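You operate a simulated robot arm through the tools that you are given. There is no shell and no other tool. Be economical: measure what you need, move in short steps, check, and stop when the job is done.

You run a simulated robot arm. Do the job below in one go: nothing can be reset, and whatever is moved stays where it is left.

## Task
Pump the load's oil up between the red marks, then restart the pump.
Fine: teal rocker off first; brown valve at FILL for the red plunger, SHUT after; green lamp lit. Where these are worked on the way, their far stop is far enough and under half their travel is too little: brown valve, teal rocker.
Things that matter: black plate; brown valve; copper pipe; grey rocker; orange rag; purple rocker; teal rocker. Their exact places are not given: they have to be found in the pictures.

It is judged by the outcome, as a careful person would: the job done as asked, and still so three seconds after it is handed in. It fails if anything else is knocked over, pushed out of place, dropped, spilled or broken.

## Robot
A 6-joint arm with a two-finger parallel gripper on a trunk, on a base that drives. Base frame: it is fixed to the floor where the robot stands at the start and does not move with it; the origin is under the middle of the robot, x ahead of it, y to its left, z up. Units: cm, degrees, N and s.
With the tool pointing down near the work surface it reaches from about 48 to 88 cm from the robot's upright axis, wherever it stands. Its first joint turns from -115.0 to 115.0 degrees. Places, roughly: black plate [70, -10, 80]; brown valve [60, -10, 80]; copper pipe (9x9x18 cm) [80, -10, 100]; grey rocker [130, 90, 70]; purple rocker [70, 0, 80]; teal rocker [70, 0, 80]. Payload 4.2 kg.
Tool frame: the origin (TCP) lies between the finger pads and is the grasp point; the fingertips stand 2.3 cm ahead of it; z points along the fingers, y is the line along which they close. The gripper opens to 9.4 cm. The fingers are 3.8 cm wide and 1 cm thick; the gripper's body (5.4 by 9.6 cm) begins 3.9 cm behind the TCP.
Orientation is told as [roll, pitch, yaw] about the base's x, y, z axes, in that order, counted from this pose: with the fingers straight down and closing along the base's y, the tool's x points along the base's -x, its y along +y and its z along -z.

## Interface
- The arm moves only by the tool servo_tool. Its argument "series" is a list of rows, each a list of 7 numbers: the shift along the tool's x, y, z in cm, then the turn, a rotation vector about the tool's x, y, z in degrees, then the opening, from 0 (shut) to 1 (fully open). In form: [[dx, dy, dz, wx, wy, wz, grip], ...]. A call has 1 to 10 rows; each row is the pose to reach, as a shift and turn from the pose commanded when the call began, along the tool's axes at that moment. Rows are played at 5 a second. More than 5 cm and 8.6 degrees between two rows, or a gripper value outside its range, and nothing of the call is played. A pose out of reach is approached as far as the arm can. The call stops where the force on the tool passes 40 N (or 10 N more than at its start, if that is more) or the arm is blocked; 0.2 s more then pass. The fingers move at their own pace (about 10.8 cm/s each) and stop on an object; they squeeze with about 22 N. The grip force told is the motor's: it shows also when the fingers shut on nothing. Time passes only in rows, and 0.2 s behind the last, so rows that repeat a pose let the fingers close. It gives the time, the measured TCP pose, the force on the tool (base axes), the opening and the grip force at its end, in the units of the frame above (readings bear some noise), with the torque about the TCP (base axes, N m) and any sound that the robot's microphone picked up.
- Cameras (640 x 400 px; columns grow to the right, rows downward): "scene" is now at [23.2, 15.27, 145.32]; the picture's right is [-0.47, -0.89, 0.00], its down [-0.42, 0.22, -0.88] and it looks along [0.78, -0.41, -0.48] (base axes); focal length 227 px, centre (320, 200). "wrist" rides on the gripper at [8.6, 1.6, -7.4] in the tool frame; the picture's right is [-0.18, 0.98, 0.00], its down [-0.58, -0.11, -0.81] and it looks along [-0.79, -0.15, 0.59] (tool axes); focal length 243 px, centre (320, 200).
- get_image(camera): a new picture of that camera. It takes no simulated time.
- move_column(by): slides the trunk up (or, below 0, down) by that many cm; the arm and the scene camera ride with it, the base frame stays. It gives what a move gives, with no picture.
- steer(legs): drives the robot by 1 to 6 legs, each [ahead, turn to the left] in cm and degrees, along the robot's own axes; the way and the turn of a leg run together, so that a leg with both is an arc; at most 150 cm and 180 degrees a leg. The arm and the cameras ride along, it lands a little off, and it stops where it bumps. It gives what a move gives.
- pan_tilt(pan, tilt): turns the head with the scene camera to pan (to the left, within 80 degrees either way) and tilt (down, from -29 to 69), counted from straight ahead of the robot. It gives what a move gives.
- point_at(camera, pixels): there is no depth. For up to 12 entries [column, row, z] of the newest picture of that camera ("zoom" is the newest enlarged one), the place [x, y] in the base frame at which the ray of that pixel passes the height z, good to about 0.2 cm. It takes no simulated time.
- enlarge(camera, box): a new picture of the part [left, top, right, bottom] of that camera's present view, enlarged. It takes no simulated time.
- finish_job(): hands the job in; it is judged then, once.

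Keep the steps short. Do not move on a guess: measure, check each grasp and each placing, and mend mistakes. In all there are 80 turns and 68 pictures (those below and enlarged ones count). Leave the gripper open and the arm clear of the work at the hand-in unless told otherwise, and finish with a single line.

The tools are called after "Emit:" as a command line: name --pt "numbers of a row" for each row, then --argument value for the rest, lists and objects as JSON in quotes. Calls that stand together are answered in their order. servo_tool: Moves the arm, as the interface text tells. Its arguments: {"type":"object","properties":{"series":{"type":"array"}},"required":["series"]} The other tools are called the same way: move_column (by) slides the trunk up or down; steer (legs) drives the base; pan_tilt (pan, tilt) turns the head that bears the scene camera; get_image (camera) takes a picture; point_at (camera, pixels) gives the place at which the rays of pixels pass given heights; enlarge (camera, box) takes an enlarged picture of a part of a camera's view; finish_job () hands the job in.

At the start:

```text
time: 0.0
tcp_pos: [55.75, -23.15, 139.84]
ee_rot: [-0.1, 0.0, 0.1]
wrist_force: [-0.2, -0.5, 0.2]
torque: [0.0, 0.02, -0.03]
width: 9.41
grip_force: 0.0
trunk travel left (down, up): [-80.0, 19.0]
robot x, y, heading: [-0.1, 0.03, 0.2]
head pan, tilt: [-27.7, 28.4]
```

scene: 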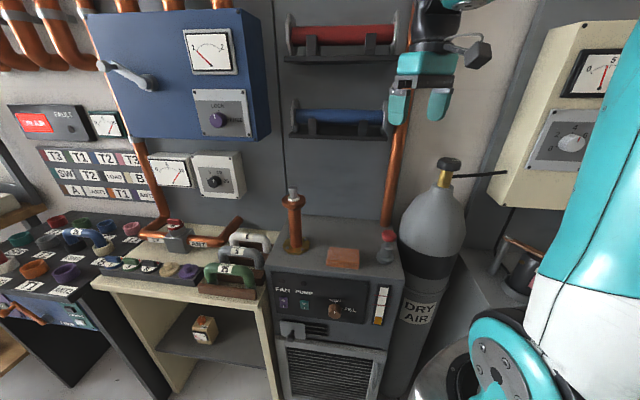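
wrist: 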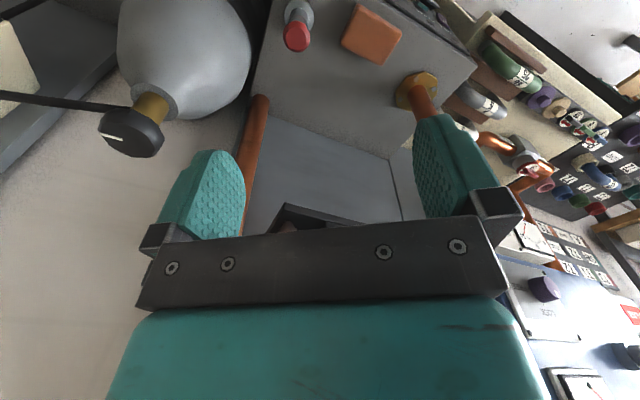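

I see a grey cabinet with FAN/PUMP rockers, a brown valve, a gauge and a red-topped plunger. I'll enlarge that part first.

Emit:
enlarge --camera "scene" --box '[250, 170, 420, 370]'

Emit:
enlarge --camera "scene" --box '[260, 270, 400, 350]'

Emit:
enlarge --camera "scene" --box '[0, 80, 270, 250]'

```text
2.00 times, centred on (335, 270) of scene
```

zoom: 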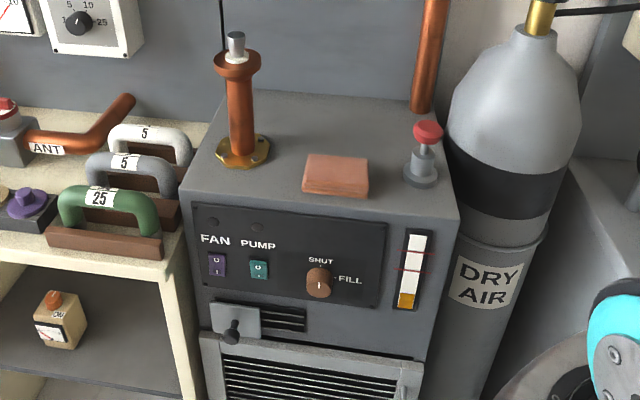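

```text
4.57 times, centred on (330, 310) of scene
```

zoom: 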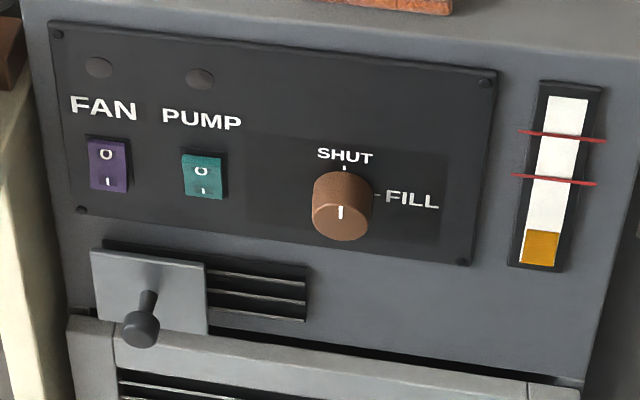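

```text
2.35 times, centred on (135, 165) of scene
```

zoom: 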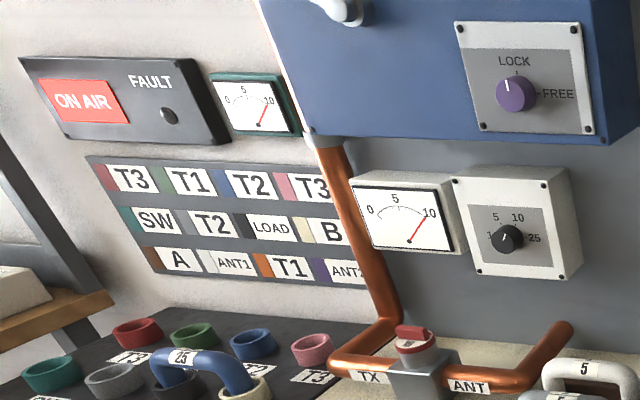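

I need the cabinet's geometry. I'll intersect rays from the two cameras on the plunger top, the cabinet corners and the rag.

Emit:
point_at --camera "scene" --pixels '[[388, 234, 90], [388, 234, 100], [388, 234, 110], [270, 267, 80], [270, 267, 90], [270, 267, 100], [404, 277, 80], [404, 277, 90], [404, 277, 100], [345, 250, 90], [345, 250, 100]]'

Emit:
point_at --camera "wrist" --pixels '[[297, 38, 90], [297, 38, 100], [297, 38, 110], [477, 67, 80], [477, 67, 90], [477, 67, 100], [370, 30, 90], [370, 30, 100]]'

Emit:
get_image --camera "wrist"

```text
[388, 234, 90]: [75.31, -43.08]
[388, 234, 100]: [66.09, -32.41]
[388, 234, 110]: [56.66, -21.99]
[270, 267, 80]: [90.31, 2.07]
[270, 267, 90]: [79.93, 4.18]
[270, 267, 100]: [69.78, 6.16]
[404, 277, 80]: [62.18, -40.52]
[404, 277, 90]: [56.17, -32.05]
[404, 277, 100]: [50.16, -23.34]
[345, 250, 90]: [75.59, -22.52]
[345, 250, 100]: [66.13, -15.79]
```

```text
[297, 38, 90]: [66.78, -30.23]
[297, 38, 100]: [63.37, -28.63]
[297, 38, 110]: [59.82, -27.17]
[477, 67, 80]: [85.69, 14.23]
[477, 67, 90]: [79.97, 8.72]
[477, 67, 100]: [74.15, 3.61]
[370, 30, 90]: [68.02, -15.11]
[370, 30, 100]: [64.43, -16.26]
```

```text
62 pictures are left
```

wrist: 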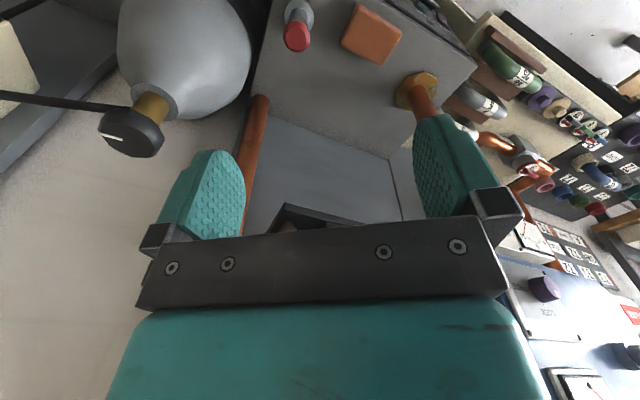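

Triangulation puts the plunger top near (62,-28,104), the rag near (65,-16,100), and the cabinet front facing about (-0.83,0.56). Working the front panel will need some room behind the robot, so I'll look to both sides before driving.

Emit:
pan_tilt --pan 80 --tilt 40

Emit:
get_image --camera "scene"

Emit:
pan_tilt --pan -80 --tilt 40

Emit:
get_image --camera "scene"

Emit:
pan_tilt --pan 0 --tilt 50

Emit:
get_image --camera "scene"

```text
time: 1.9
tcp_pos: [55.76, -23.25, 139.87]
ee_rot: [0.0, 0.0, -0.1]
wrist_force: [-0.5, -0.4, 0.1]
torque: [-0.01, 0.04, -0.01]
width: 9.41
grip_force: 0.0
trunk travel left (down, up): [-80.0, 19.0]
robot x, y, heading: [-0.02, -0.2, -0.0]
head pan, tilt: [80.0, 40.0]
```

```text
61 pictures are left
```

scene: 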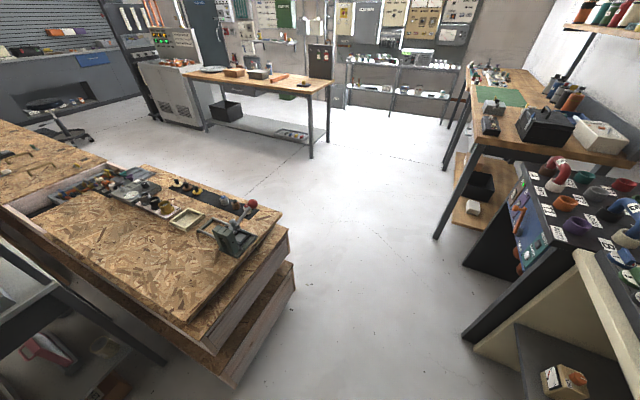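

```text
time: 4.3
tcp_pos: [55.63, -23.27, 139.77]
ee_rot: [0.0, 0.1, -0.1]
wrist_force: [-0.4, -0.9, -1.0]
torque: [-0.02, -0.02, 0.02]
width: 9.43
grip_force: 0.2
trunk travel left (down, up): [-80.0, 19.0]
robot x, y, heading: [0.03, 0.01, -0.1]
head pan, tilt: [-80.0, 40.0]
```

```text
60 pictures are left
```

scene: 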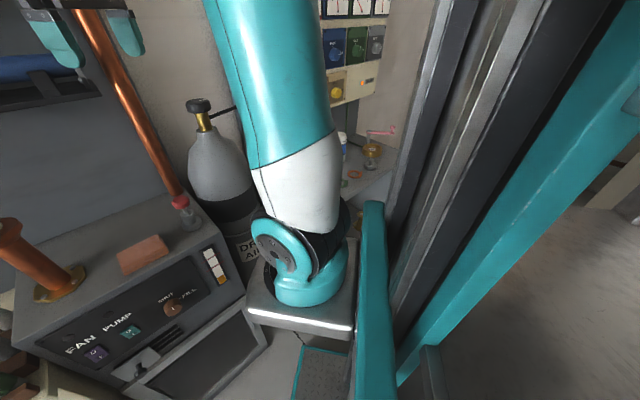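

```text
time: 5.8
tcp_pos: [55.53, -23.22, 139.9]
ee_rot: [0.0, 0.1, 0.0]
wrist_force: [-0.1, -0.2, -0.8]
torque: [0.0, -0.01, -0.03]
width: 9.4
grip_force: 0.0
trunk travel left (down, up): [-80.0, 19.0]
robot x, y, heading: [0.18, -0.11, -0.1]
head pan, tilt: [0.0, 50.0]
```

```text
59 pictures are left
```

scene: 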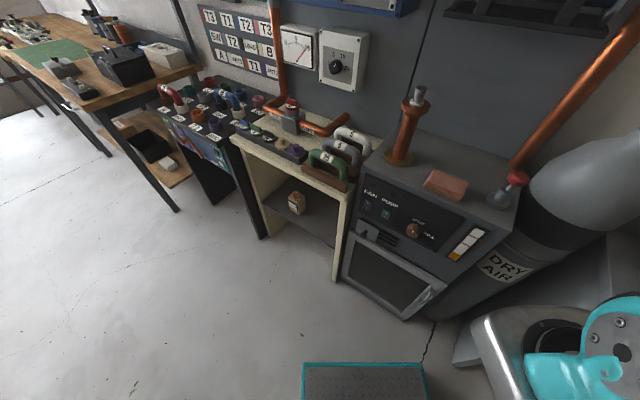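

The floor straight behind looks clear, with benches only to the rear left. I'll back up 14 cm for room, then aim the head at the panel.

Emit:
steer --legs '[[-14, 0]]'

Emit:
pan_tilt --pan -15 --tilt 40

Emit:
get_image --camera "scene"

```text
time: 7.2
tcp_pos: [41.49, -23.27, 139.78]
ee_rot: [-0.1, 0.0, -0.1]
wrist_force: [-0.7, 0.7, -0.1]
torque: [0.0, -0.02, 0.02]
width: 9.39
grip_force: 0.0
trunk travel left (down, up): [-80.0, 19.0]
robot x, y, heading: [-14.49, 0.04, 0.0]
head pan, tilt: [0.0, 50.0]
```

```text
time: 8.0
tcp_pos: [41.39, -23.18, 139.86]
ee_rot: [0.1, 0.0, -0.1]
wrist_force: [0.1, -0.3, -0.7]
torque: [-0.01, -0.02, 0.02]
width: 9.39
grip_force: 0.1
trunk travel left (down, up): [-80.0, 19.0]
robot x, y, heading: [-13.98, 0.05, 0.1]
head pan, tilt: [-15.0, 40.0]
```

```text
58 pictures are left
```

scene: 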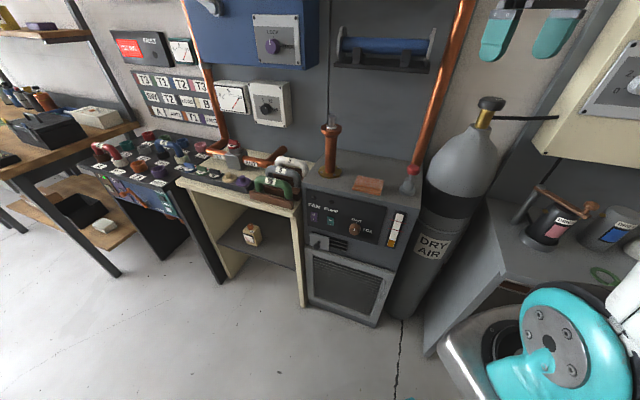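

The arm now sits in front of the cabinet. I'll enlarge the panel here and again after lowering the trunk, so the parallax gives exact positions.

Emit:
enlarge --camera "scene" --box '[295, 160, 425, 280]'

Emit:
move_column --by -35

Emit:
pan_tilt --pan -15 --tilt 20

Emit:
get_image --camera "scene"

```text
3.33 times, centred on (360, 220) of scene
```

zoom: 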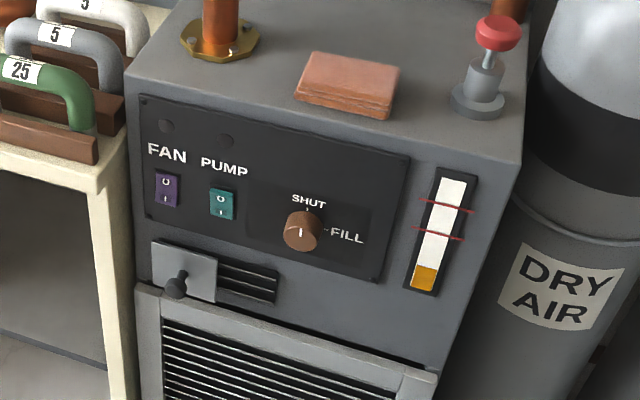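

```text
time: 11.4
tcp_pos: [41.41, -23.24, 104.88]
ee_rot: [-0.1, 0.0, 0.0]
wrist_force: [-0.1, 0.0, -0.2]
torque: [0.01, 0.03, -0.02]
width: 9.41
grip_force: 0.0
trunk travel left (down, up): [-45.0, 54.0]
robot x, y, heading: [-14.02, -0.28, 0.1]
head pan, tilt: [-15.0, 40.0]
```

```text
time: 12.2
tcp_pos: [41.41, -23.22, 104.79]
ee_rot: [-0.1, 0.0, 0.0]
wrist_force: [0.8, 0.4, -0.4]
torque: [0.0, 0.01, 0.04]
width: 9.38
grip_force: 0.0
trunk travel left (down, up): [-45.0, 54.0]
robot x, y, heading: [-14.08, 0.0, 0.1]
head pan, tilt: [-15.0, 20.0]
```

```text
56 pictures are left
```

scene: 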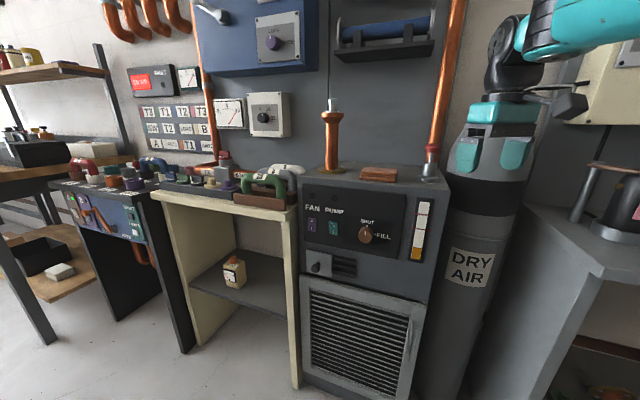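

Now the zoom-picture rays (high view), for comparison with a new zoom from the lowered view.

Emit:
point_at --camera "zoom" --pixels '[[222, 204, 80], [222, 204, 95], [168, 190, 80], [168, 190, 95], [302, 231, 80], [302, 231, 95], [127, 78, 95], [127, 78, 105], [522, 162, 95], [522, 162, 105], [497, 33, 95], [497, 33, 105]]'

Emit:
enlarge --camera "scene" --box '[295, 130, 455, 290]'

```text
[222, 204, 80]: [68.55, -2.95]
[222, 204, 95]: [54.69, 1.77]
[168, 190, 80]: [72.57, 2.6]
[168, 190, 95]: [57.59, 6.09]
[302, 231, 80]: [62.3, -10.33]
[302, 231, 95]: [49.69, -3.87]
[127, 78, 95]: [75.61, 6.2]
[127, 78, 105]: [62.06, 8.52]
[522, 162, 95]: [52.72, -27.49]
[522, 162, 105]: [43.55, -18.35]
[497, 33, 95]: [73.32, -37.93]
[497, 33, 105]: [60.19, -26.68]
```

```text
2.50 times, centred on (375, 210) of scene
```

zoom: 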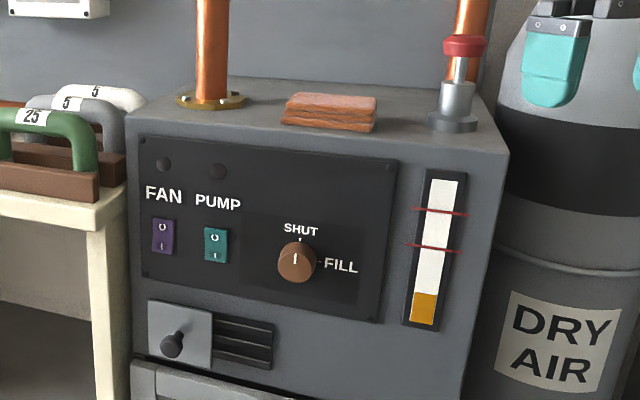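

Emit:
point_at --camera "zoom" --pixels '[[215, 245, 80], [215, 245, 90], [163, 238, 80], [163, 238, 90], [297, 262, 80], [297, 262, 90], [127, 135, 90], [127, 135, 100], [508, 153, 90], [508, 153, 100], [464, 46, 103], [464, 46, 106]]'

Emit:
enlarge --camera "scene" --box '[295, 205, 385, 255]'

```text
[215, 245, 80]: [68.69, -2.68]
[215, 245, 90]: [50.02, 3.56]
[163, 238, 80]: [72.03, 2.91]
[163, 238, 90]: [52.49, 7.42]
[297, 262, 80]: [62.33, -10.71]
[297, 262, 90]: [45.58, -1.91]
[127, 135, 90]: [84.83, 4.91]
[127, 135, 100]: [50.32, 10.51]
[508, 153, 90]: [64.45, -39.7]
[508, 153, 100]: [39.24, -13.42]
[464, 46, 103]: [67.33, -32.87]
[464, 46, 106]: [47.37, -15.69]
```

```text
7.11 times, centred on (340, 230) of scene
```

zoom: 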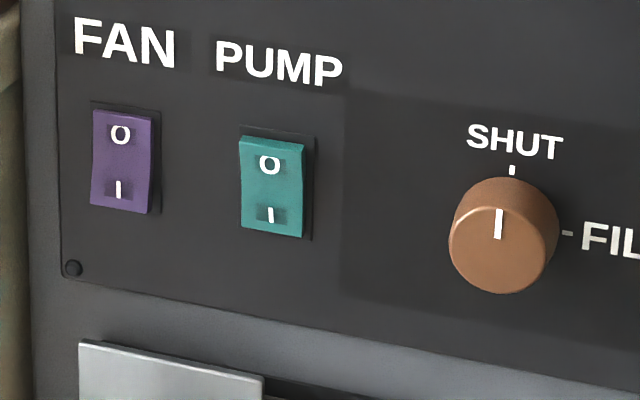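

The fits agree: cabinet top at z≈94, front normal into the cabinet ≈ (0.83,-0.55). Teal rocker ≈ (68.5,-2.8,80), knob face ≈ (62.1,-10.3,80), plunger cap ≈ (61.8,-28,104). The cabinet front stays more than 13 cm away, so I'll swing the tool left and pitch it up to horizontal in free air, fingers shut.

Emit:
servo_tool --pt "-1 2.8 0 0 -8 0 0" --pt "-2 5.6 0 0 -16 0 0" --pt "-3 8.4 0 0 -24 0 0" --pt "-4 11.2 0 0 -32 0 0" --pt "-5 14 0 0 -40 0 0" --pt "-6 16.8 0 0 -48 0 0" --pt "-7 19.6 0 0 -56 0 0" --pt "-8 22.4 0 0 -64 0 0" --pt "-9 25.2 0 0 -72 0 0" --pt "-10 28 0 0 -80 0 0"

```text
time: 14.4
tcp_pos: [51.31, 4.9, 104.7]
ee_rot: [0.1, -80.1, -0.2]
wrist_force: [-0.1, -1.1, 0.4]
torque: [-0.02, 0.03, 0.01]
width: 0.0
grip_force: 22.1
trunk travel left (down, up): [-45.0, 54.0]
robot x, y, heading: [-14.26, -0.38, 0.2]
head pan, tilt: [-15.0, 20.0]
```

The tool is horizontal to within 10°. I'll finish the pitch, then yaw to the panel normal.

Emit:
servo_tool --pt "0 0 0 0 -5 0 0" --pt "0 0 0 0 -9.9 0 0"

Emit:
servo_tool --pt "3 0 0 8.4 0 0 0" --pt "6 0 0 16.8 0 0 0" --pt "9 0 0 25.2 0 0 0" --pt "12 0 0 33.7 0 0 0" --pt "16 0 0 33.7 0 0 0" --pt "20 0 0 33.7 0 0 0"

Emit:
get_image --camera "wrist"

Emit:
get_image --camera "scene"

```text
time: 15.0
tcp_pos: [51.37, 4.87, 104.81]
ee_rot: [1.4, -89.9, -1.4]
wrist_force: [-0.3, 0.4, -0.1]
torque: [-0.03, -0.01, 0.03]
width: 0.02
grip_force: 21.7
trunk travel left (down, up): [-45.0, 54.0]
robot x, y, heading: [-13.95, 0.22, 0.1]
head pan, tilt: [-15.0, 20.0]
```

```text
time: 16.4
tcp_pos: [54.01, 3.63, 85.55]
ee_rot: [0.4, -86.3, -33.2]
wrist_force: [0.5, -0.2, 0.0]
torque: [0.03, -0.02, 0.0]
width: 0.0
grip_force: 22.0
out of reach, approached as far as the arm can: row 4, 5, 6
trunk travel left (down, up): [-45.0, 54.0]
robot x, y, heading: [-13.97, 0.1, 0.2]
head pan, tilt: [-15.0, 20.0]
```

```text
53 pictures are left
```

wrist: 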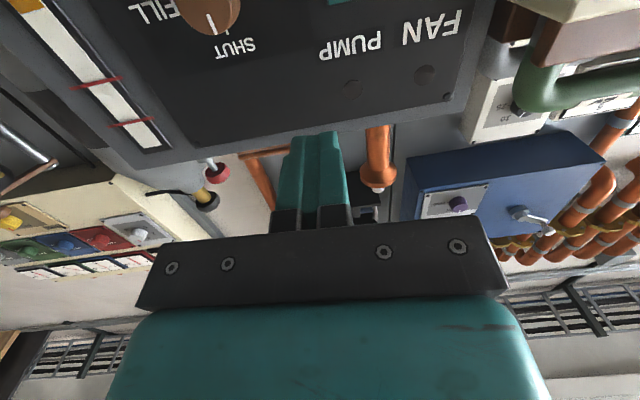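

```text
52 pictures are left
```

scene: 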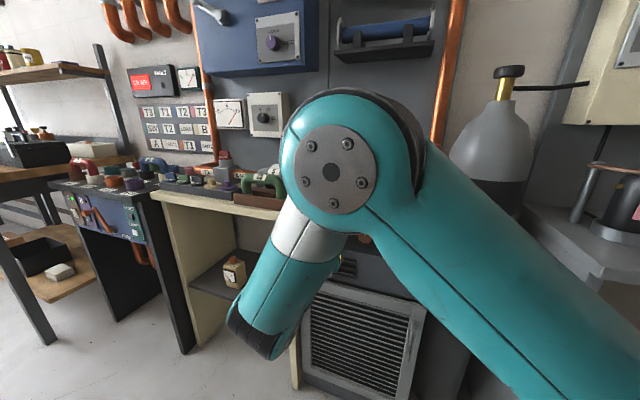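

The arm is stretched low, so I'll drop the trunk 18 cm, raise the tool by the same amount relative to it, and square it up.

Emit:
move_column --by -18

Emit:
servo_tool --pt "-4 0 0 0 -3.7 0 0" --pt "-8 0 0 0 -3.7 0 0" --pt "-12 0 0 0 -3.7 0 0" --pt "-12.4 0 0 0 -3.7 0 0"

Emit:
get_image --camera "wrist"

```text
time: 18.4
tcp_pos: [54.08, 3.6, 67.58]
ee_rot: [-0.1, -86.2, -32.6]
wrist_force: [-0.4, -0.8, -0.9]
torque: [-0.01, -0.01, -0.04]
width: 0.0
grip_force: 22.9
trunk travel left (down, up): [-27.0, 72.0]
robot x, y, heading: [-14.32, -0.09, 0.1]
head pan, tilt: [-15.0, 20.0]
```

```text
time: 19.4
tcp_pos: [54.73, 3.19, 79.99]
ee_rot: [-4.1, -89.9, -28.6]
wrist_force: [-0.1, 0.1, 0.0]
torque: [0.04, -0.01, 0.0]
width: 0.0
grip_force: 21.7
out of reach, approached as far as the arm can: row 1, 2
trunk travel left (down, up): [-27.0, 72.0]
robot x, y, heading: [-13.93, -0.21, 0.1]
head pan, tilt: [-15.0, 20.0]
```

```text
51 pictures are left
```

wrist: 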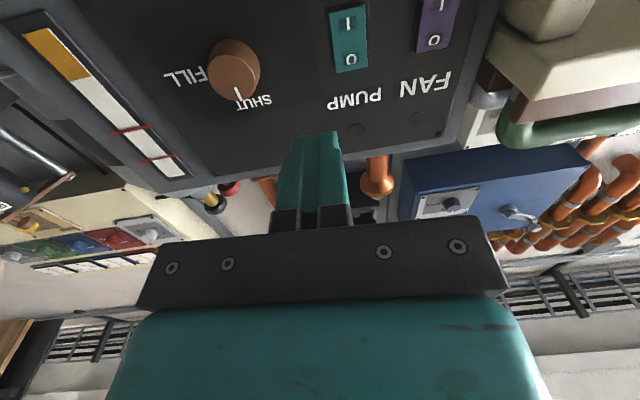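

Now the tool is at z=80 and square to the panel, which shows upside-down in this view. I'll check the target rays from this viewpoint.

Emit:
point_at --camera "wrist" --pixels '[[349, 40, 79], [349, 40, 80], [349, 40, 81], [434, 23, 79], [434, 23, 80], [234, 70, 79], [234, 70, 80], [234, 70, 81], [349, 12, 78], [350, 68, 82], [355, 130, 86], [417, 120, 86]]'

Emit:
enlarge --camera "wrist" --box '[200, 0, 480, 120]'

```text
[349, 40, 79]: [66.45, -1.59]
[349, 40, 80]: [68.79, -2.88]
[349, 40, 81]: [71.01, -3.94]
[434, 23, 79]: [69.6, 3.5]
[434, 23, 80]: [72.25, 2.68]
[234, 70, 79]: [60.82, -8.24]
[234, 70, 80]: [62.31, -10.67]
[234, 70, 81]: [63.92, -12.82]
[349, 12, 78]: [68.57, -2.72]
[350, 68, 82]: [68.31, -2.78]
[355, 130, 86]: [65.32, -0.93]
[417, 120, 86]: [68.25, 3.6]
```

```text
2.29 times, centred on (340, 60) of wrist
```

zoom: 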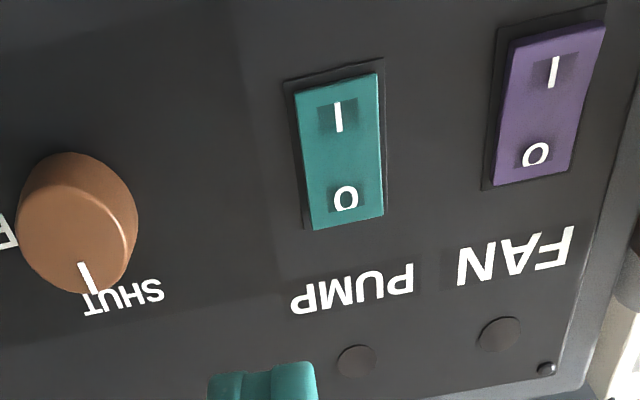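

The teal rocker's centre is confirmed at (68.6,-2.8,80), spanning z 78–82. I'll roll the tool 90° so the shut fingers lie flat (thin direction vertical), still standing off.

Emit:
servo_tool --pt "0 0 0 0 0 8.5 0" --pt "0 0 0 0 0 17 0" --pt "0 0 0 0 0 25.5 0" --pt "0 0 0 0 0 34 0" --pt "0 0 0 0 0 42.5 0" --pt "0 0 0 0 0 51 0" --pt "0 0 0 0 0 59.5 0" --pt "0 0 0 0 0 68 0" --pt "0 0 0 0 0 76.5 0" --pt "0 0 0 0 0 85 0"

Emit:
servo_tool --pt "1 0.7 0 0 0 5 0" --pt "2.7 1.4 0 0 0 5 0"

Emit:
get_image --camera "wrist"

```text
time: 21.6
tcp_pos: [54.62, 3.15, 80.05]
ee_rot: [89.8, -4.7, -122.5]
wrist_force: [0.1, -0.1, -0.4]
torque: [0.03, -0.02, 0.01]
width: 0.0
grip_force: 22.0
trunk travel left (down, up): [-27.0, 72.0]
robot x, y, heading: [-14.28, 0.07, -0.1]
head pan, tilt: [-15.0, 20.0]
```

```text
time: 22.2
tcp_pos: [56.1, 5.47, 81.08]
ee_rot: [89.9, -0.1, -122.7]
wrist_force: [-0.7, 0.1, 0.1]
torque: [0.01, -0.01, 0.02]
width: 0.02
grip_force: 21.5
trunk travel left (down, up): [-27.0, 72.0]
robot x, y, heading: [-14.16, -0.09, -0.2]
head pan, tilt: [-15.0, 20.0]
```

```text
49 pictures are left
```

wrist: 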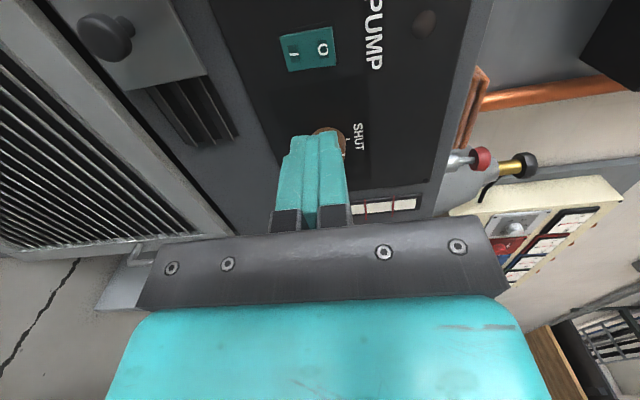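

The tool is lined up laterally within 0.2 cm, 12.7 cm from contact. I'll advance 10.5 cm, raised slightly for the O half, and check.

Emit:
servo_tool --pt "-0.1 0.2 3 0 0 0 0" --pt "-0.2 0.4 6 0 0 0 0" --pt "-0.2 0.4 9 0 0 0 0" --pt "-0.2 0.4 10.5 0 0 0 0"

Emit:
get_image --camera "wrist"

Emit:
get_image --camera "scene"

```text
time: 23.2
tcp_pos: [64.95, -0.19, 81.38]
ee_rot: [89.9, -0.1, -122.6]
wrist_force: [0.0, 0.2, 0.5]
torque: [-0.03, 0.0, 0.03]
width: 0.0
grip_force: 21.9
trunk travel left (down, up): [-27.0, 72.0]
robot x, y, heading: [-14.5, 0.25, 0.2]
head pan, tilt: [-15.0, 20.0]
```

```text
48 pictures are left
```

wrist: 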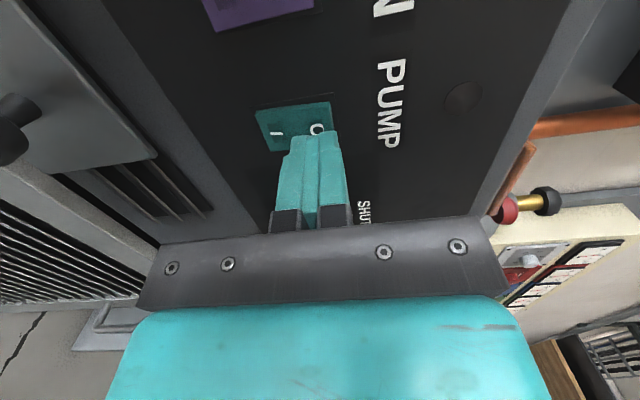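

```text
47 pictures are left
```

scene: 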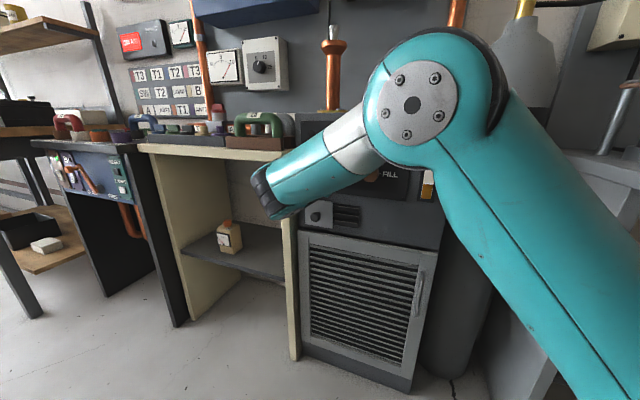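

The fingertips stand about 2 cm in front of the O half. Now I press in small steps, stopping on force.

Emit:
servo_tool --pt "0 0.3 1 0 0 0 0" --pt "0 0.3 1.6 0 0 0 0" --pt "0 0.3 2.0 0 0 0 0" --pt "0 0.3 2.4 0 0 0 0" --pt "0 0.3 2.8 0 0 0 0" --pt "0 0.3 3.2 0 0 0 0"

Emit:
get_image --camera "wrist"

```text
time: 24.3
tcp_pos: [66.69, -1.35, 81.8]
ee_rot: [89.7, -0.2, -122.7]
wrist_force: [-17.4, 3.5, 2.1]
torque: [-0.04, 0.14, -0.38]
width: 0.01
grip_force: 22.3
trunk travel left (down, up): [-27.0, 72.0]
robot x, y, heading: [-13.94, -0.37, 0.2]
head pan, tilt: [-15.0, 20.0]
stopped in row 5: the force on the tool passed its limit at 51 N (the readings are from after the stop); the commanded pose is now the measured one
```

```text
46 pictures are left
```

wrist: 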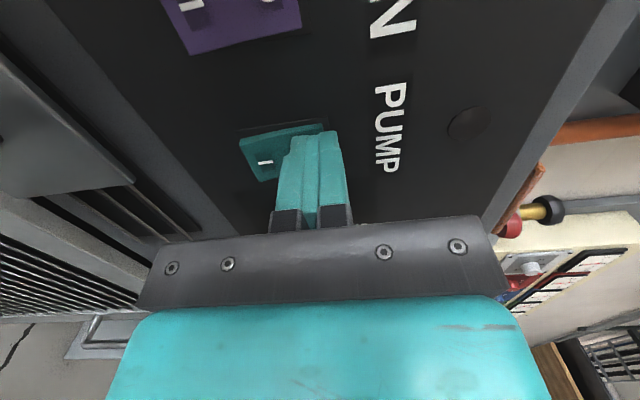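

The O end looks pressed in and the I end now stands out. I'll back off and look.

Emit:
servo_tool --pt "0 0 -3 0 0 0 0" --pt "0 0 -7 0 0 0 0" --pt "0 0 -11 0 0 0 0"

Emit:
enlarge --camera "wrist" --box '[200, 0, 440, 150]'

```text
time: 25.1
tcp_pos: [57.53, 4.34, 81.82]
ee_rot: [89.7, -0.2, -122.8]
wrist_force: [0.3, -0.2, 0.1]
torque: [0.0, -0.02, 0.0]
width: 0.03
grip_force: 22.0
trunk travel left (down, up): [-27.0, 72.0]
robot x, y, heading: [-14.19, -0.05, -0.1]
head pan, tilt: [-15.0, 20.0]
```

```text
2.67 times, centred on (320, 75) of wrist
```

zoom: 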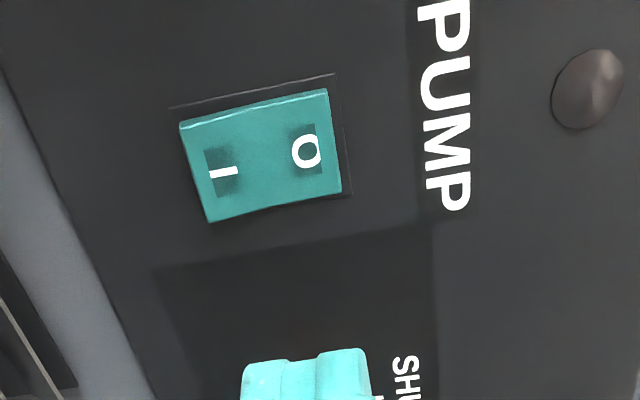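

The pump rocker is at O (I end proud). Next I move sideways to stand off in front of the knob, rolling back to close horizontally with the gripper open.

Emit:
servo_tool --pt "-1 -0.18 0 0 0 -8.5 1" --pt "-2 -0.36 0 0 0 -17 1" --pt "-3 -0.54 0 0 0 -25.5 1" --pt "-4 -0.72 0 0 0 -34 1" --pt "-5 -0.9 0 0 0 -42.5 1" --pt "-6 -1.1 0 0 0 -51 1" --pt "-7 -1.3 0.5 0 0 -59.5 1" --pt "-8 -1.5 1.5 0 0 -68 1" --pt "-9 -1.7 2.5 0 0 -76.5 1" --pt "-9.9 -1.8 3.5 0 0 -85 1"

Emit:
servo_tool --pt "0 0 0 0 0 -4.7 1"

Emit:
get_image --camera "wrist"

```text
time: 27.3
tcp_pos: [55.27, -5.64, 80.14]
ee_rot: [86.0, -85.4, -118.9]
wrist_force: [-0.4, 1.1, -0.6]
torque: [0.02, 0.0, -0.01]
width: 9.41
grip_force: 0.1
trunk travel left (down, up): [-27.0, 72.0]
robot x, y, heading: [-14.57, -0.01, 0.1]
head pan, tilt: [-15.0, 20.0]
```

```text
time: 27.7
tcp_pos: [55.09, -5.81, 80.18]
ee_rot: [0.7, -89.7, -33.4]
wrist_force: [-0.4, -0.1, 0.3]
torque: [-0.01, -0.03, -0.01]
width: 9.39
grip_force: 0.0
trunk travel left (down, up): [-27.0, 72.0]
robot x, y, heading: [-13.91, 0.15, 0.0]
head pan, tilt: [-15.0, 20.0]
```

```text
44 pictures are left
```

wrist: 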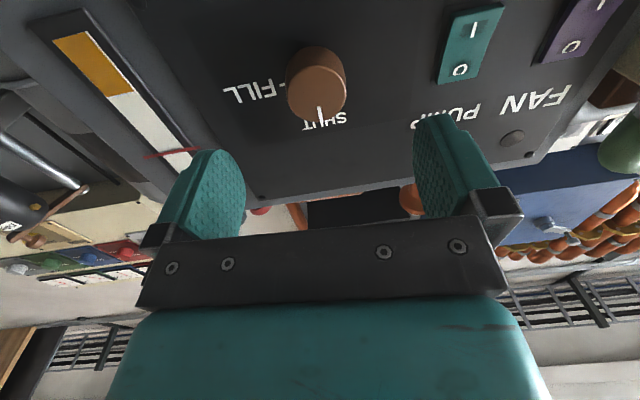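

The teal rocker clearly shows I standing out now. I'll check the knob's face position from this viewpoint.

Emit:
enlarge --camera "wrist" --box '[250, 20, 410, 140]'

Emit:
point_at --camera "wrist" --pixels '[[317, 97, 80], [317, 97, 80.5], [317, 97, 79.5], [287, 90, 80], [347, 92, 80], [317, 120, 82]]'

```text
3.33 times, centred on (330, 80) of wrist
```

zoom: 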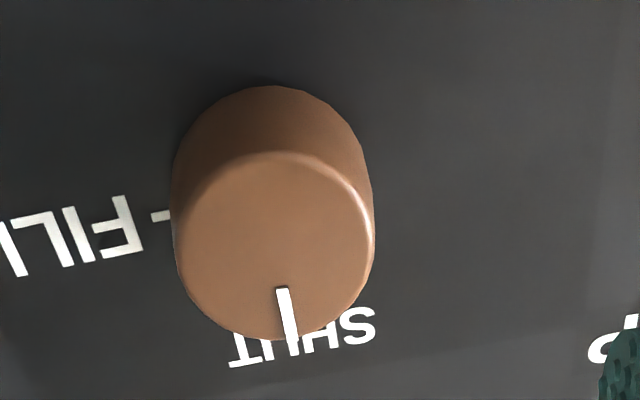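

```text
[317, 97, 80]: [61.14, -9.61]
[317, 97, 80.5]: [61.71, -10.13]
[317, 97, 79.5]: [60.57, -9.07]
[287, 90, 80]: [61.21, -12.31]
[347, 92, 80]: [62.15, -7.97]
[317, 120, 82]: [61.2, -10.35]
```

The knob axis is dead ahead (lateral 0, z≈80), with its face 7.5 cm from the TCP. I'll advance 6.7 cm so the pads overlap the knob by 1.5 cm, then close.

Emit:
servo_tool --pt "0 0 3 0 0 0 1" --pt "0 0 5 0 0 0 1" --pt "0 0 6 0 0 0 1" --pt "0 0 6.7 0 0 0 1" --pt "0 0 6.7 0 0 0 0.2" --pt "0 0 6.7 0 0 0 0.2" --pt "0 0 6.7 0 0 0 0.2"

Emit:
get_image --camera "wrist"

```text
time: 29.3
tcp_pos: [60.81, -9.61, 80.12]
ee_rot: [1.8, -89.6, -34.7]
wrist_force: [-16.4, -9.4, -3.9]
torque: [-0.06, -0.08, -0.87]
width: 4.1
grip_force: 44.6
trunk travel left (down, up): [-27.0, 72.0]
robot x, y, heading: [-14.36, -0.01, -0.2]
head pan, tilt: [-15.0, 20.0]
```

```text
42 pictures are left
```

wrist: 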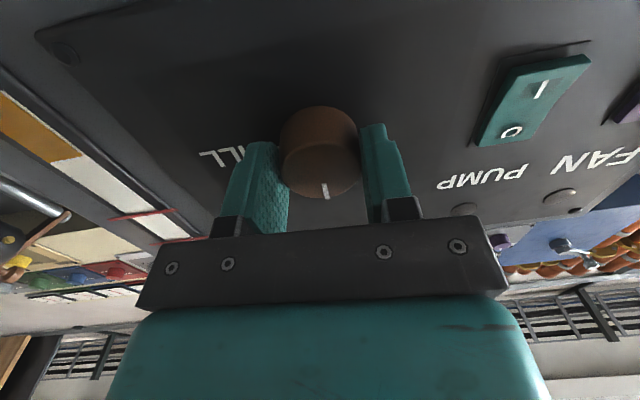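

Gripped at 4.1 cm with a small side load. I'll ease 0.2 cm sideways and turn clockwise 85° towards FILL.

Emit:
servo_tool --pt "0 -0.2 -0.1 0 0 0 0.2" --pt "0 -0.2 -0.1 0 0 8.5 0.2" --pt "0 -0.2 -0.1 0 0 17 0.2" --pt "0 -0.2 -0.1 0 0 25.5 0.2" --pt "0 -0.2 -0.1 0 0 34 0.2" --pt "0 -0.2 -0.1 0 0 42.5 0.2" --pt "0 -0.2 -0.1 0 0 51 0.2" --pt "0 -0.2 -0.1 0 0 59.5 0.2" --pt "0 -0.2 -0.1 0 0 68 0.2" --pt "0 -0.2 -0.1 0 0 76.5 0.2"

Emit:
get_image --camera "wrist"

```text
time: 31.5
tcp_pos: [60.58, -9.55, 79.99]
ee_rot: [89.5, -13.3, -122.8]
wrist_force: [-11.4, -21.5, -2.1]
torque: [-0.21, -0.29, -0.89]
width: 4.05
grip_force: 45.2
trunk travel left (down, up): [-27.0, 72.0]
robot x, y, heading: [-14.45, 0.36, -0.1]
head pan, tilt: [-15.0, 20.0]
```

```text
41 pictures are left
```

wrist: 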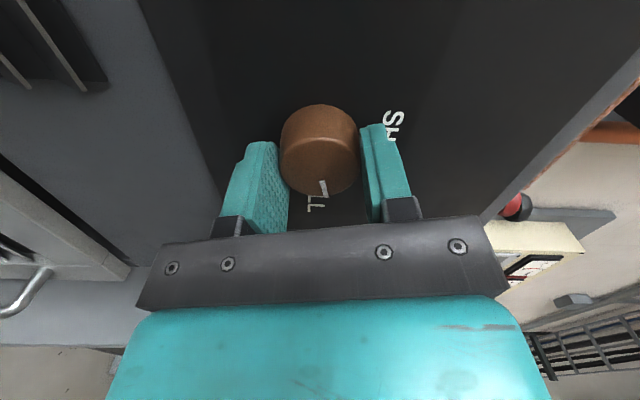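

It has turned 76°. I'll ease the side load and turn the rest to the stop.

Emit:
servo_tool --pt "-0.2 0 0 0 0 4 0.2" --pt "-0.3 0 0 0 0 9 0.2" --pt "-0.3 0 0 0 0 14 0.2" --pt "-0.3 0 0 0 0 17 0.2"

Emit:
servo_tool --pt "0 0 0 0 0 0 1" --pt "0 0 0 0 0 0 1" --pt "0 0 -3 0 0 0 1" --pt "0 0 -7 0 0 0 1"

Emit:
get_image --camera "wrist"

```text
time: 32.5
tcp_pos: [60.47, -9.59, 79.96]
ee_rot: [89.7, 3.7, -122.5]
wrist_force: [18.6, -7.5, 0.9]
torque: [-0.46, 0.12, 0.15]
width: 4.04
grip_force: 45.2
trunk travel left (down, up): [-27.0, 72.0]
robot x, y, heading: [-14.05, -0.12, 0.3]
head pan, tilt: [-15.0, 20.0]
```

```text
time: 33.5
tcp_pos: [54.74, -5.77, 80.2]
ee_rot: [89.7, 3.6, -122.9]
wrist_force: [-0.9, -0.2, 0.5]
torque: [0.0, 0.03, -0.02]
width: 9.41
grip_force: 0.0
trunk travel left (down, up): [-27.0, 72.0]
robot x, y, heading: [-14.07, -0.02, -0.0]
head pan, tilt: [-15.0, 20.0]
```

```text
40 pictures are left
```

wrist: 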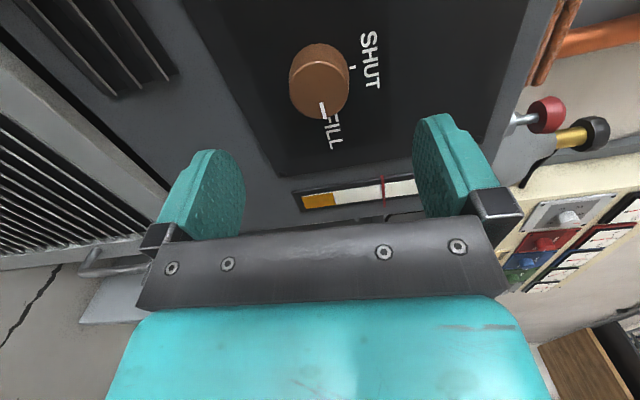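

The valve points at FILL and the oil is still low (amber at the bottom). For the plunger I'll keep the tool horizontal with flat, shut fingers and press the cap down with them. That keeps the gripper away from the cylinder. First I back off and raise the trunk.

Emit:
servo_tool --pt "0 0 -3 0 0 -3.6 0" --pt "0 0 -5 0 0 -3.6 0"

Emit:
move_column --by 29

Emit:
pan_tilt --pan -22 --tilt 28

Emit:
get_image --camera "scene"

Emit:
get_image --camera "wrist"

```text
time: 34.1
tcp_pos: [50.64, -3.03, 80.09]
ee_rot: [89.7, -0.1, -122.7]
wrist_force: [-0.2, -0.4, -0.3]
torque: [-0.02, -0.01, -0.02]
width: 0.02
grip_force: 21.7
trunk travel left (down, up): [-27.0, 72.0]
robot x, y, heading: [-13.91, -0.16, 0.0]
head pan, tilt: [-15.0, 20.0]
```

```text
time: 37.0
tcp_pos: [50.47, -3.08, 109.14]
ee_rot: [89.6, 0.0, -122.7]
wrist_force: [-0.4, -0.4, -0.4]
torque: [0.02, 0.0, -0.03]
width: 0.01
grip_force: 22.1
trunk travel left (down, up): [-56.0, 43.0]
robot x, y, heading: [-14.42, -0.01, 0.2]
head pan, tilt: [-15.0, 20.0]
```

```text
time: 37.7
tcp_pos: [50.59, -2.94, 109.19]
ee_rot: [89.7, 0.0, -122.7]
wrist_force: [-0.2, -0.4, 0.1]
torque: [0.01, -0.03, -0.03]
width: 0.0
grip_force: 22.7
trunk travel left (down, up): [-56.0, 43.0]
robot x, y, heading: [-14.12, -0.31, -0.0]
head pan, tilt: [-22.0, 28.0]
```

```text
39 pictures are left
```

scene: 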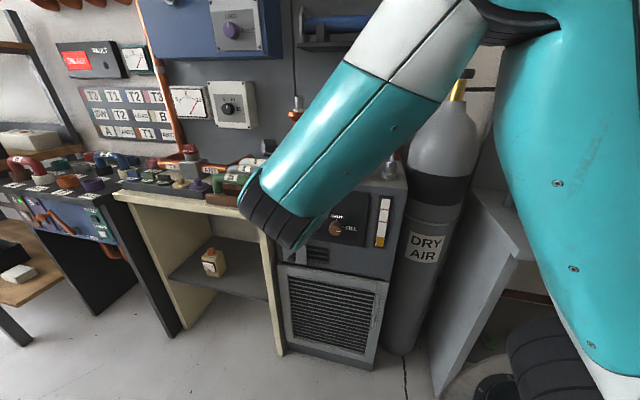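

```text
38 pictures are left
```

wrist: 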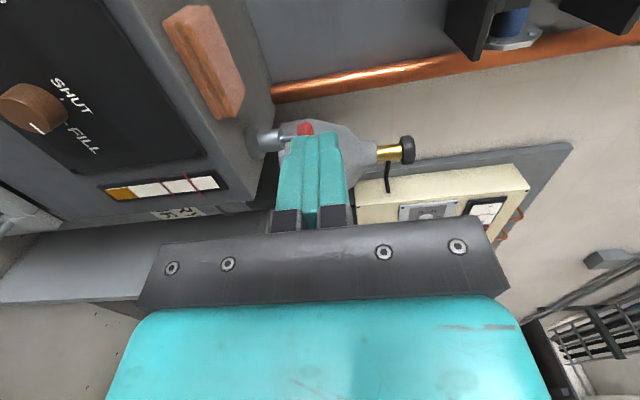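

The elbow is close to the camera and far from the cylinder. I'll slide 14.9 cm right and partly forward, at z=109 above everything on the cabinet.

Emit:
servo_tool --pt "-4 0 0 0 0 0 0" --pt "-8 0 1 0 0 0 0" --pt "-12 0 3 0 0 0 0" --pt "-14.9 0 6 0 0 0 0" --pt "-14.9 0 10 0 0 0 0"

Emit:
get_image --camera "wrist"

Emit:
get_image --camera "scene"

```text
time: 38.9
tcp_pos: [50.74, -20.81, 109.13]
ee_rot: [89.6, 0.0, -122.6]
wrist_force: [0.0, 0.2, -0.3]
torque: [0.02, 0.02, -0.02]
width: 0.0
grip_force: 22.1
trunk travel left (down, up): [-56.0, 43.0]
robot x, y, heading: [-14.23, -0.2, 0.1]
head pan, tilt: [-22.0, 28.0]
```

```text
37 pictures are left
```

wrist: 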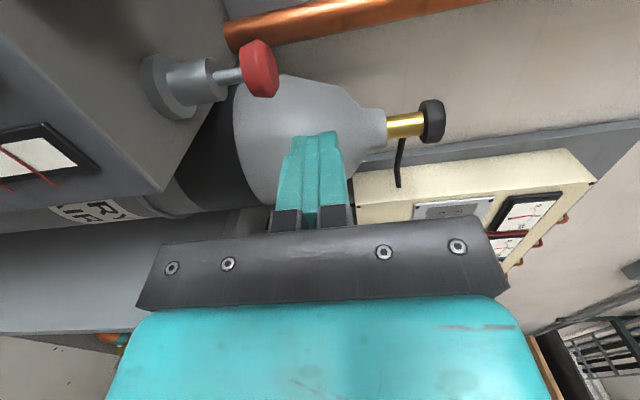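

```text
36 pictures are left
```

scene: 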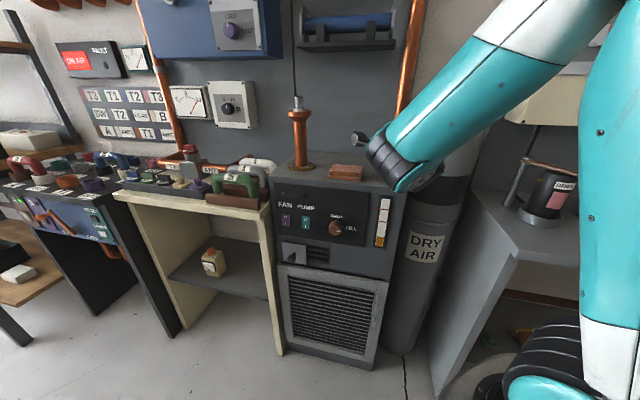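

The gauge stays visible in the scene view. I'll verify the cap position from the wrist camera: red cap at about (260,68).

Emit:
point_at --camera "wrist" --pixels '[[262, 69, 103], [262, 69, 104], [262, 69, 105], [272, 62, 105], [208, 78, 98]]'

Emit:
enlarge --camera "scene" --box '[270, 170, 420, 270]'

```text
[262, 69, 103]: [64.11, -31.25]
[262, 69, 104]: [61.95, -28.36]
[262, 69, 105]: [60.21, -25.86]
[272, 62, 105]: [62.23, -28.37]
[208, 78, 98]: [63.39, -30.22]
```

```text
4.00 times, centred on (345, 220) of scene
```

zoom: 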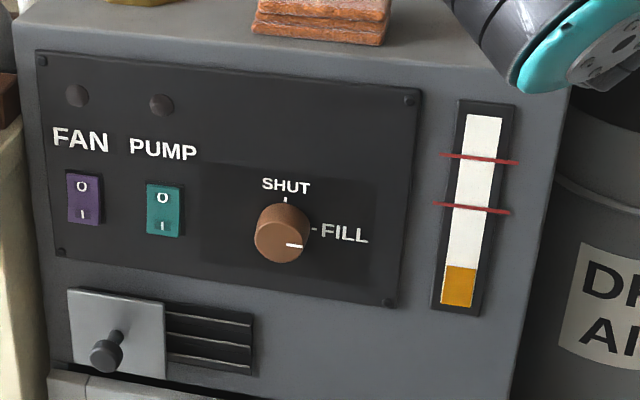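

The cap is at (62,-28.3,104). I'll advance 13.3 cm over it; the finger bottoms at z≈108 clear its top at about 105.

Emit:
servo_tool --pt "-0.2 0 4 0 0 0 0" --pt "-0.2 0 8 0 0 0 0" --pt "-0.2 0 11 0 0 0 0" --pt "-0.2 0 13.3 0 0 0 0"

Emit:
get_image --camera "wrist"

Emit:
get_image --camera "scene"

```text
time: 39.9
tcp_pos: [62.09, -28.32, 109.08]
ee_rot: [89.6, -0.3, -122.7]
wrist_force: [-0.6, 0.3, -0.8]
torque: [0.04, 0.04, -0.05]
width: 0.01
grip_force: 21.8
trunk travel left (down, up): [-56.0, 43.0]
robot x, y, heading: [-14.1, -0.36, 0.1]
head pan, tilt: [-22.0, 28.0]
```

```text
34 pictures are left
```

wrist: 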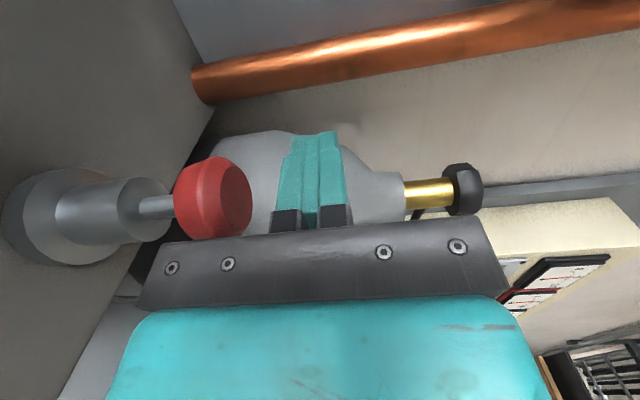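

```text
33 pictures are left
```

scene: 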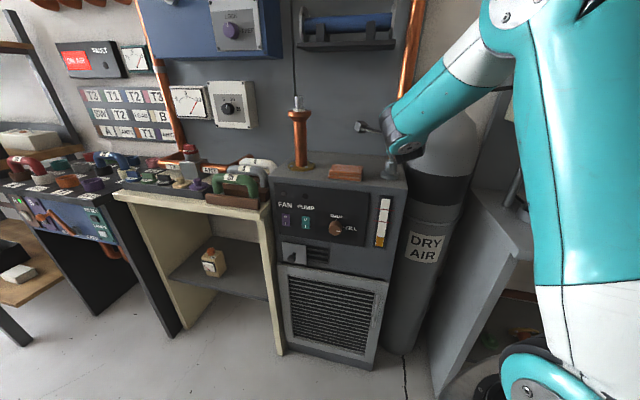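

The fingers are over the cap. I'll draw back 0.8 cm for body clearance, then press down slowly, stopping on force.

Emit:
servo_tool --pt "0 -1.5 -0.8 0 0 0 0" --pt "0 -2.5 -0.8 0 0 0 0" --pt "0 -3 -0.8 0 0 0 0" --pt "0 -3.5 -0.8 0 0 0 0" --pt "0 -4 -0.8 0 0 0 0" --pt "0 -4.5 -0.8 0 0 0 0" --pt "0 -5 -0.8 0 0 0 0" --pt "0 -5.5 -0.8 0 0 0 0" --pt "0 -6 -0.8 0 0 0 0" --pt "0 -6.5 -0.8 0 0 0 0"

Emit:
get_image --camera "wrist"

Emit:
enlarge --camera "scene" --box '[270, 120, 430, 270]'

```text
time: 41.8
tcp_pos: [61.21, -27.89, 104.24]
ee_rot: [91.1, 0.3, -122.6]
wrist_force: [-4.0, 0.6, 17.5]
torque: [0.06, 0.03, -0.03]
width: 0.01
grip_force: 22.1
trunk travel left (down, up): [-56.0, 43.0]
robot x, y, heading: [-14.32, -0.0, 0.1]
head pan, tilt: [-22.0, 28.0]
heard: click
stopped in row 9: the force on the tool passed its limit at 44 N (the readings are from after the stop); the commanded pose is now the measured one
```

```text
32 pictures are left
```

wrist: 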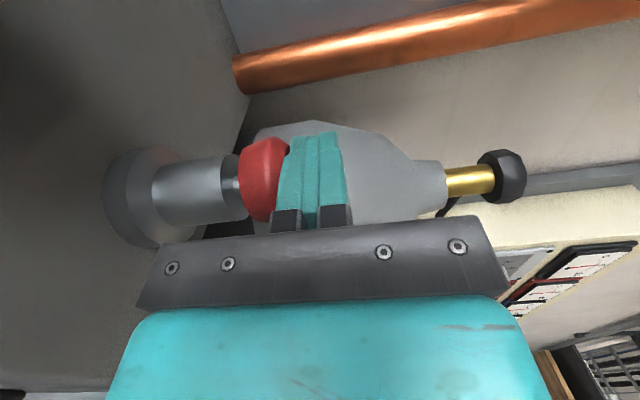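

```text
2.67 times, centred on (350, 195) of scene
```

zoom: 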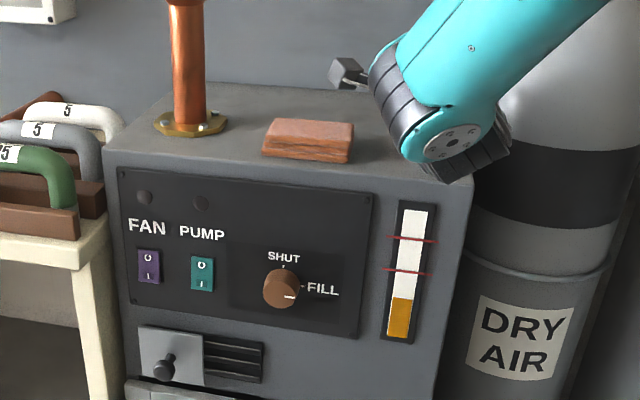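

There was a click, and the oil rose from about 20% to 32% of the gauge; the marks are at about 52% and 76%. I'll release fully and repeat a gentler stroke.

Emit:
servo_tool --pt "0 2 0 0.6 0 0 0" --pt "0 3.8 0 1.2 0 0 0" --pt "0 3.8 0 1.2 0 0 0" --pt "0 2 0 1.2 0 0 0" --pt "0 1 0 1.2 0 0 0" --pt "0 0.3 0 1.2 0 0 0" --pt "0 -0.2 0 1.2 0 0 0" --pt "0 -0.6 0 1.2 0 0 0" --pt "0 -0.9 0 1.2 0 0 0"

Emit:
enlarge --camera "scene" --box '[270, 120, 430, 270]'

```text
time: 43.6
tcp_pos: [61.47, -27.9, 104.17]
ee_rot: [90.7, 0.4, -122.5]
wrist_force: [-2.6, 2.1, 16.4]
torque: [0.06, 0.08, 0.02]
width: 0.0
grip_force: 21.9
trunk travel left (down, up): [-56.0, 43.0]
robot x, y, heading: [-14.45, -0.22, -0.1]
head pan, tilt: [-22.0, 28.0]
heard: click
stopped in row 9: the force on the tool passed its limit at 42 N (the readings are from after the stop); the commanded pose is now the measured one
```

```text
2.67 times, centred on (350, 195) of scene
```

zoom: 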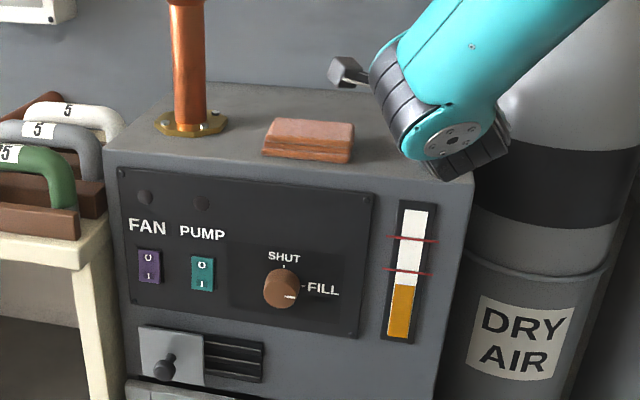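

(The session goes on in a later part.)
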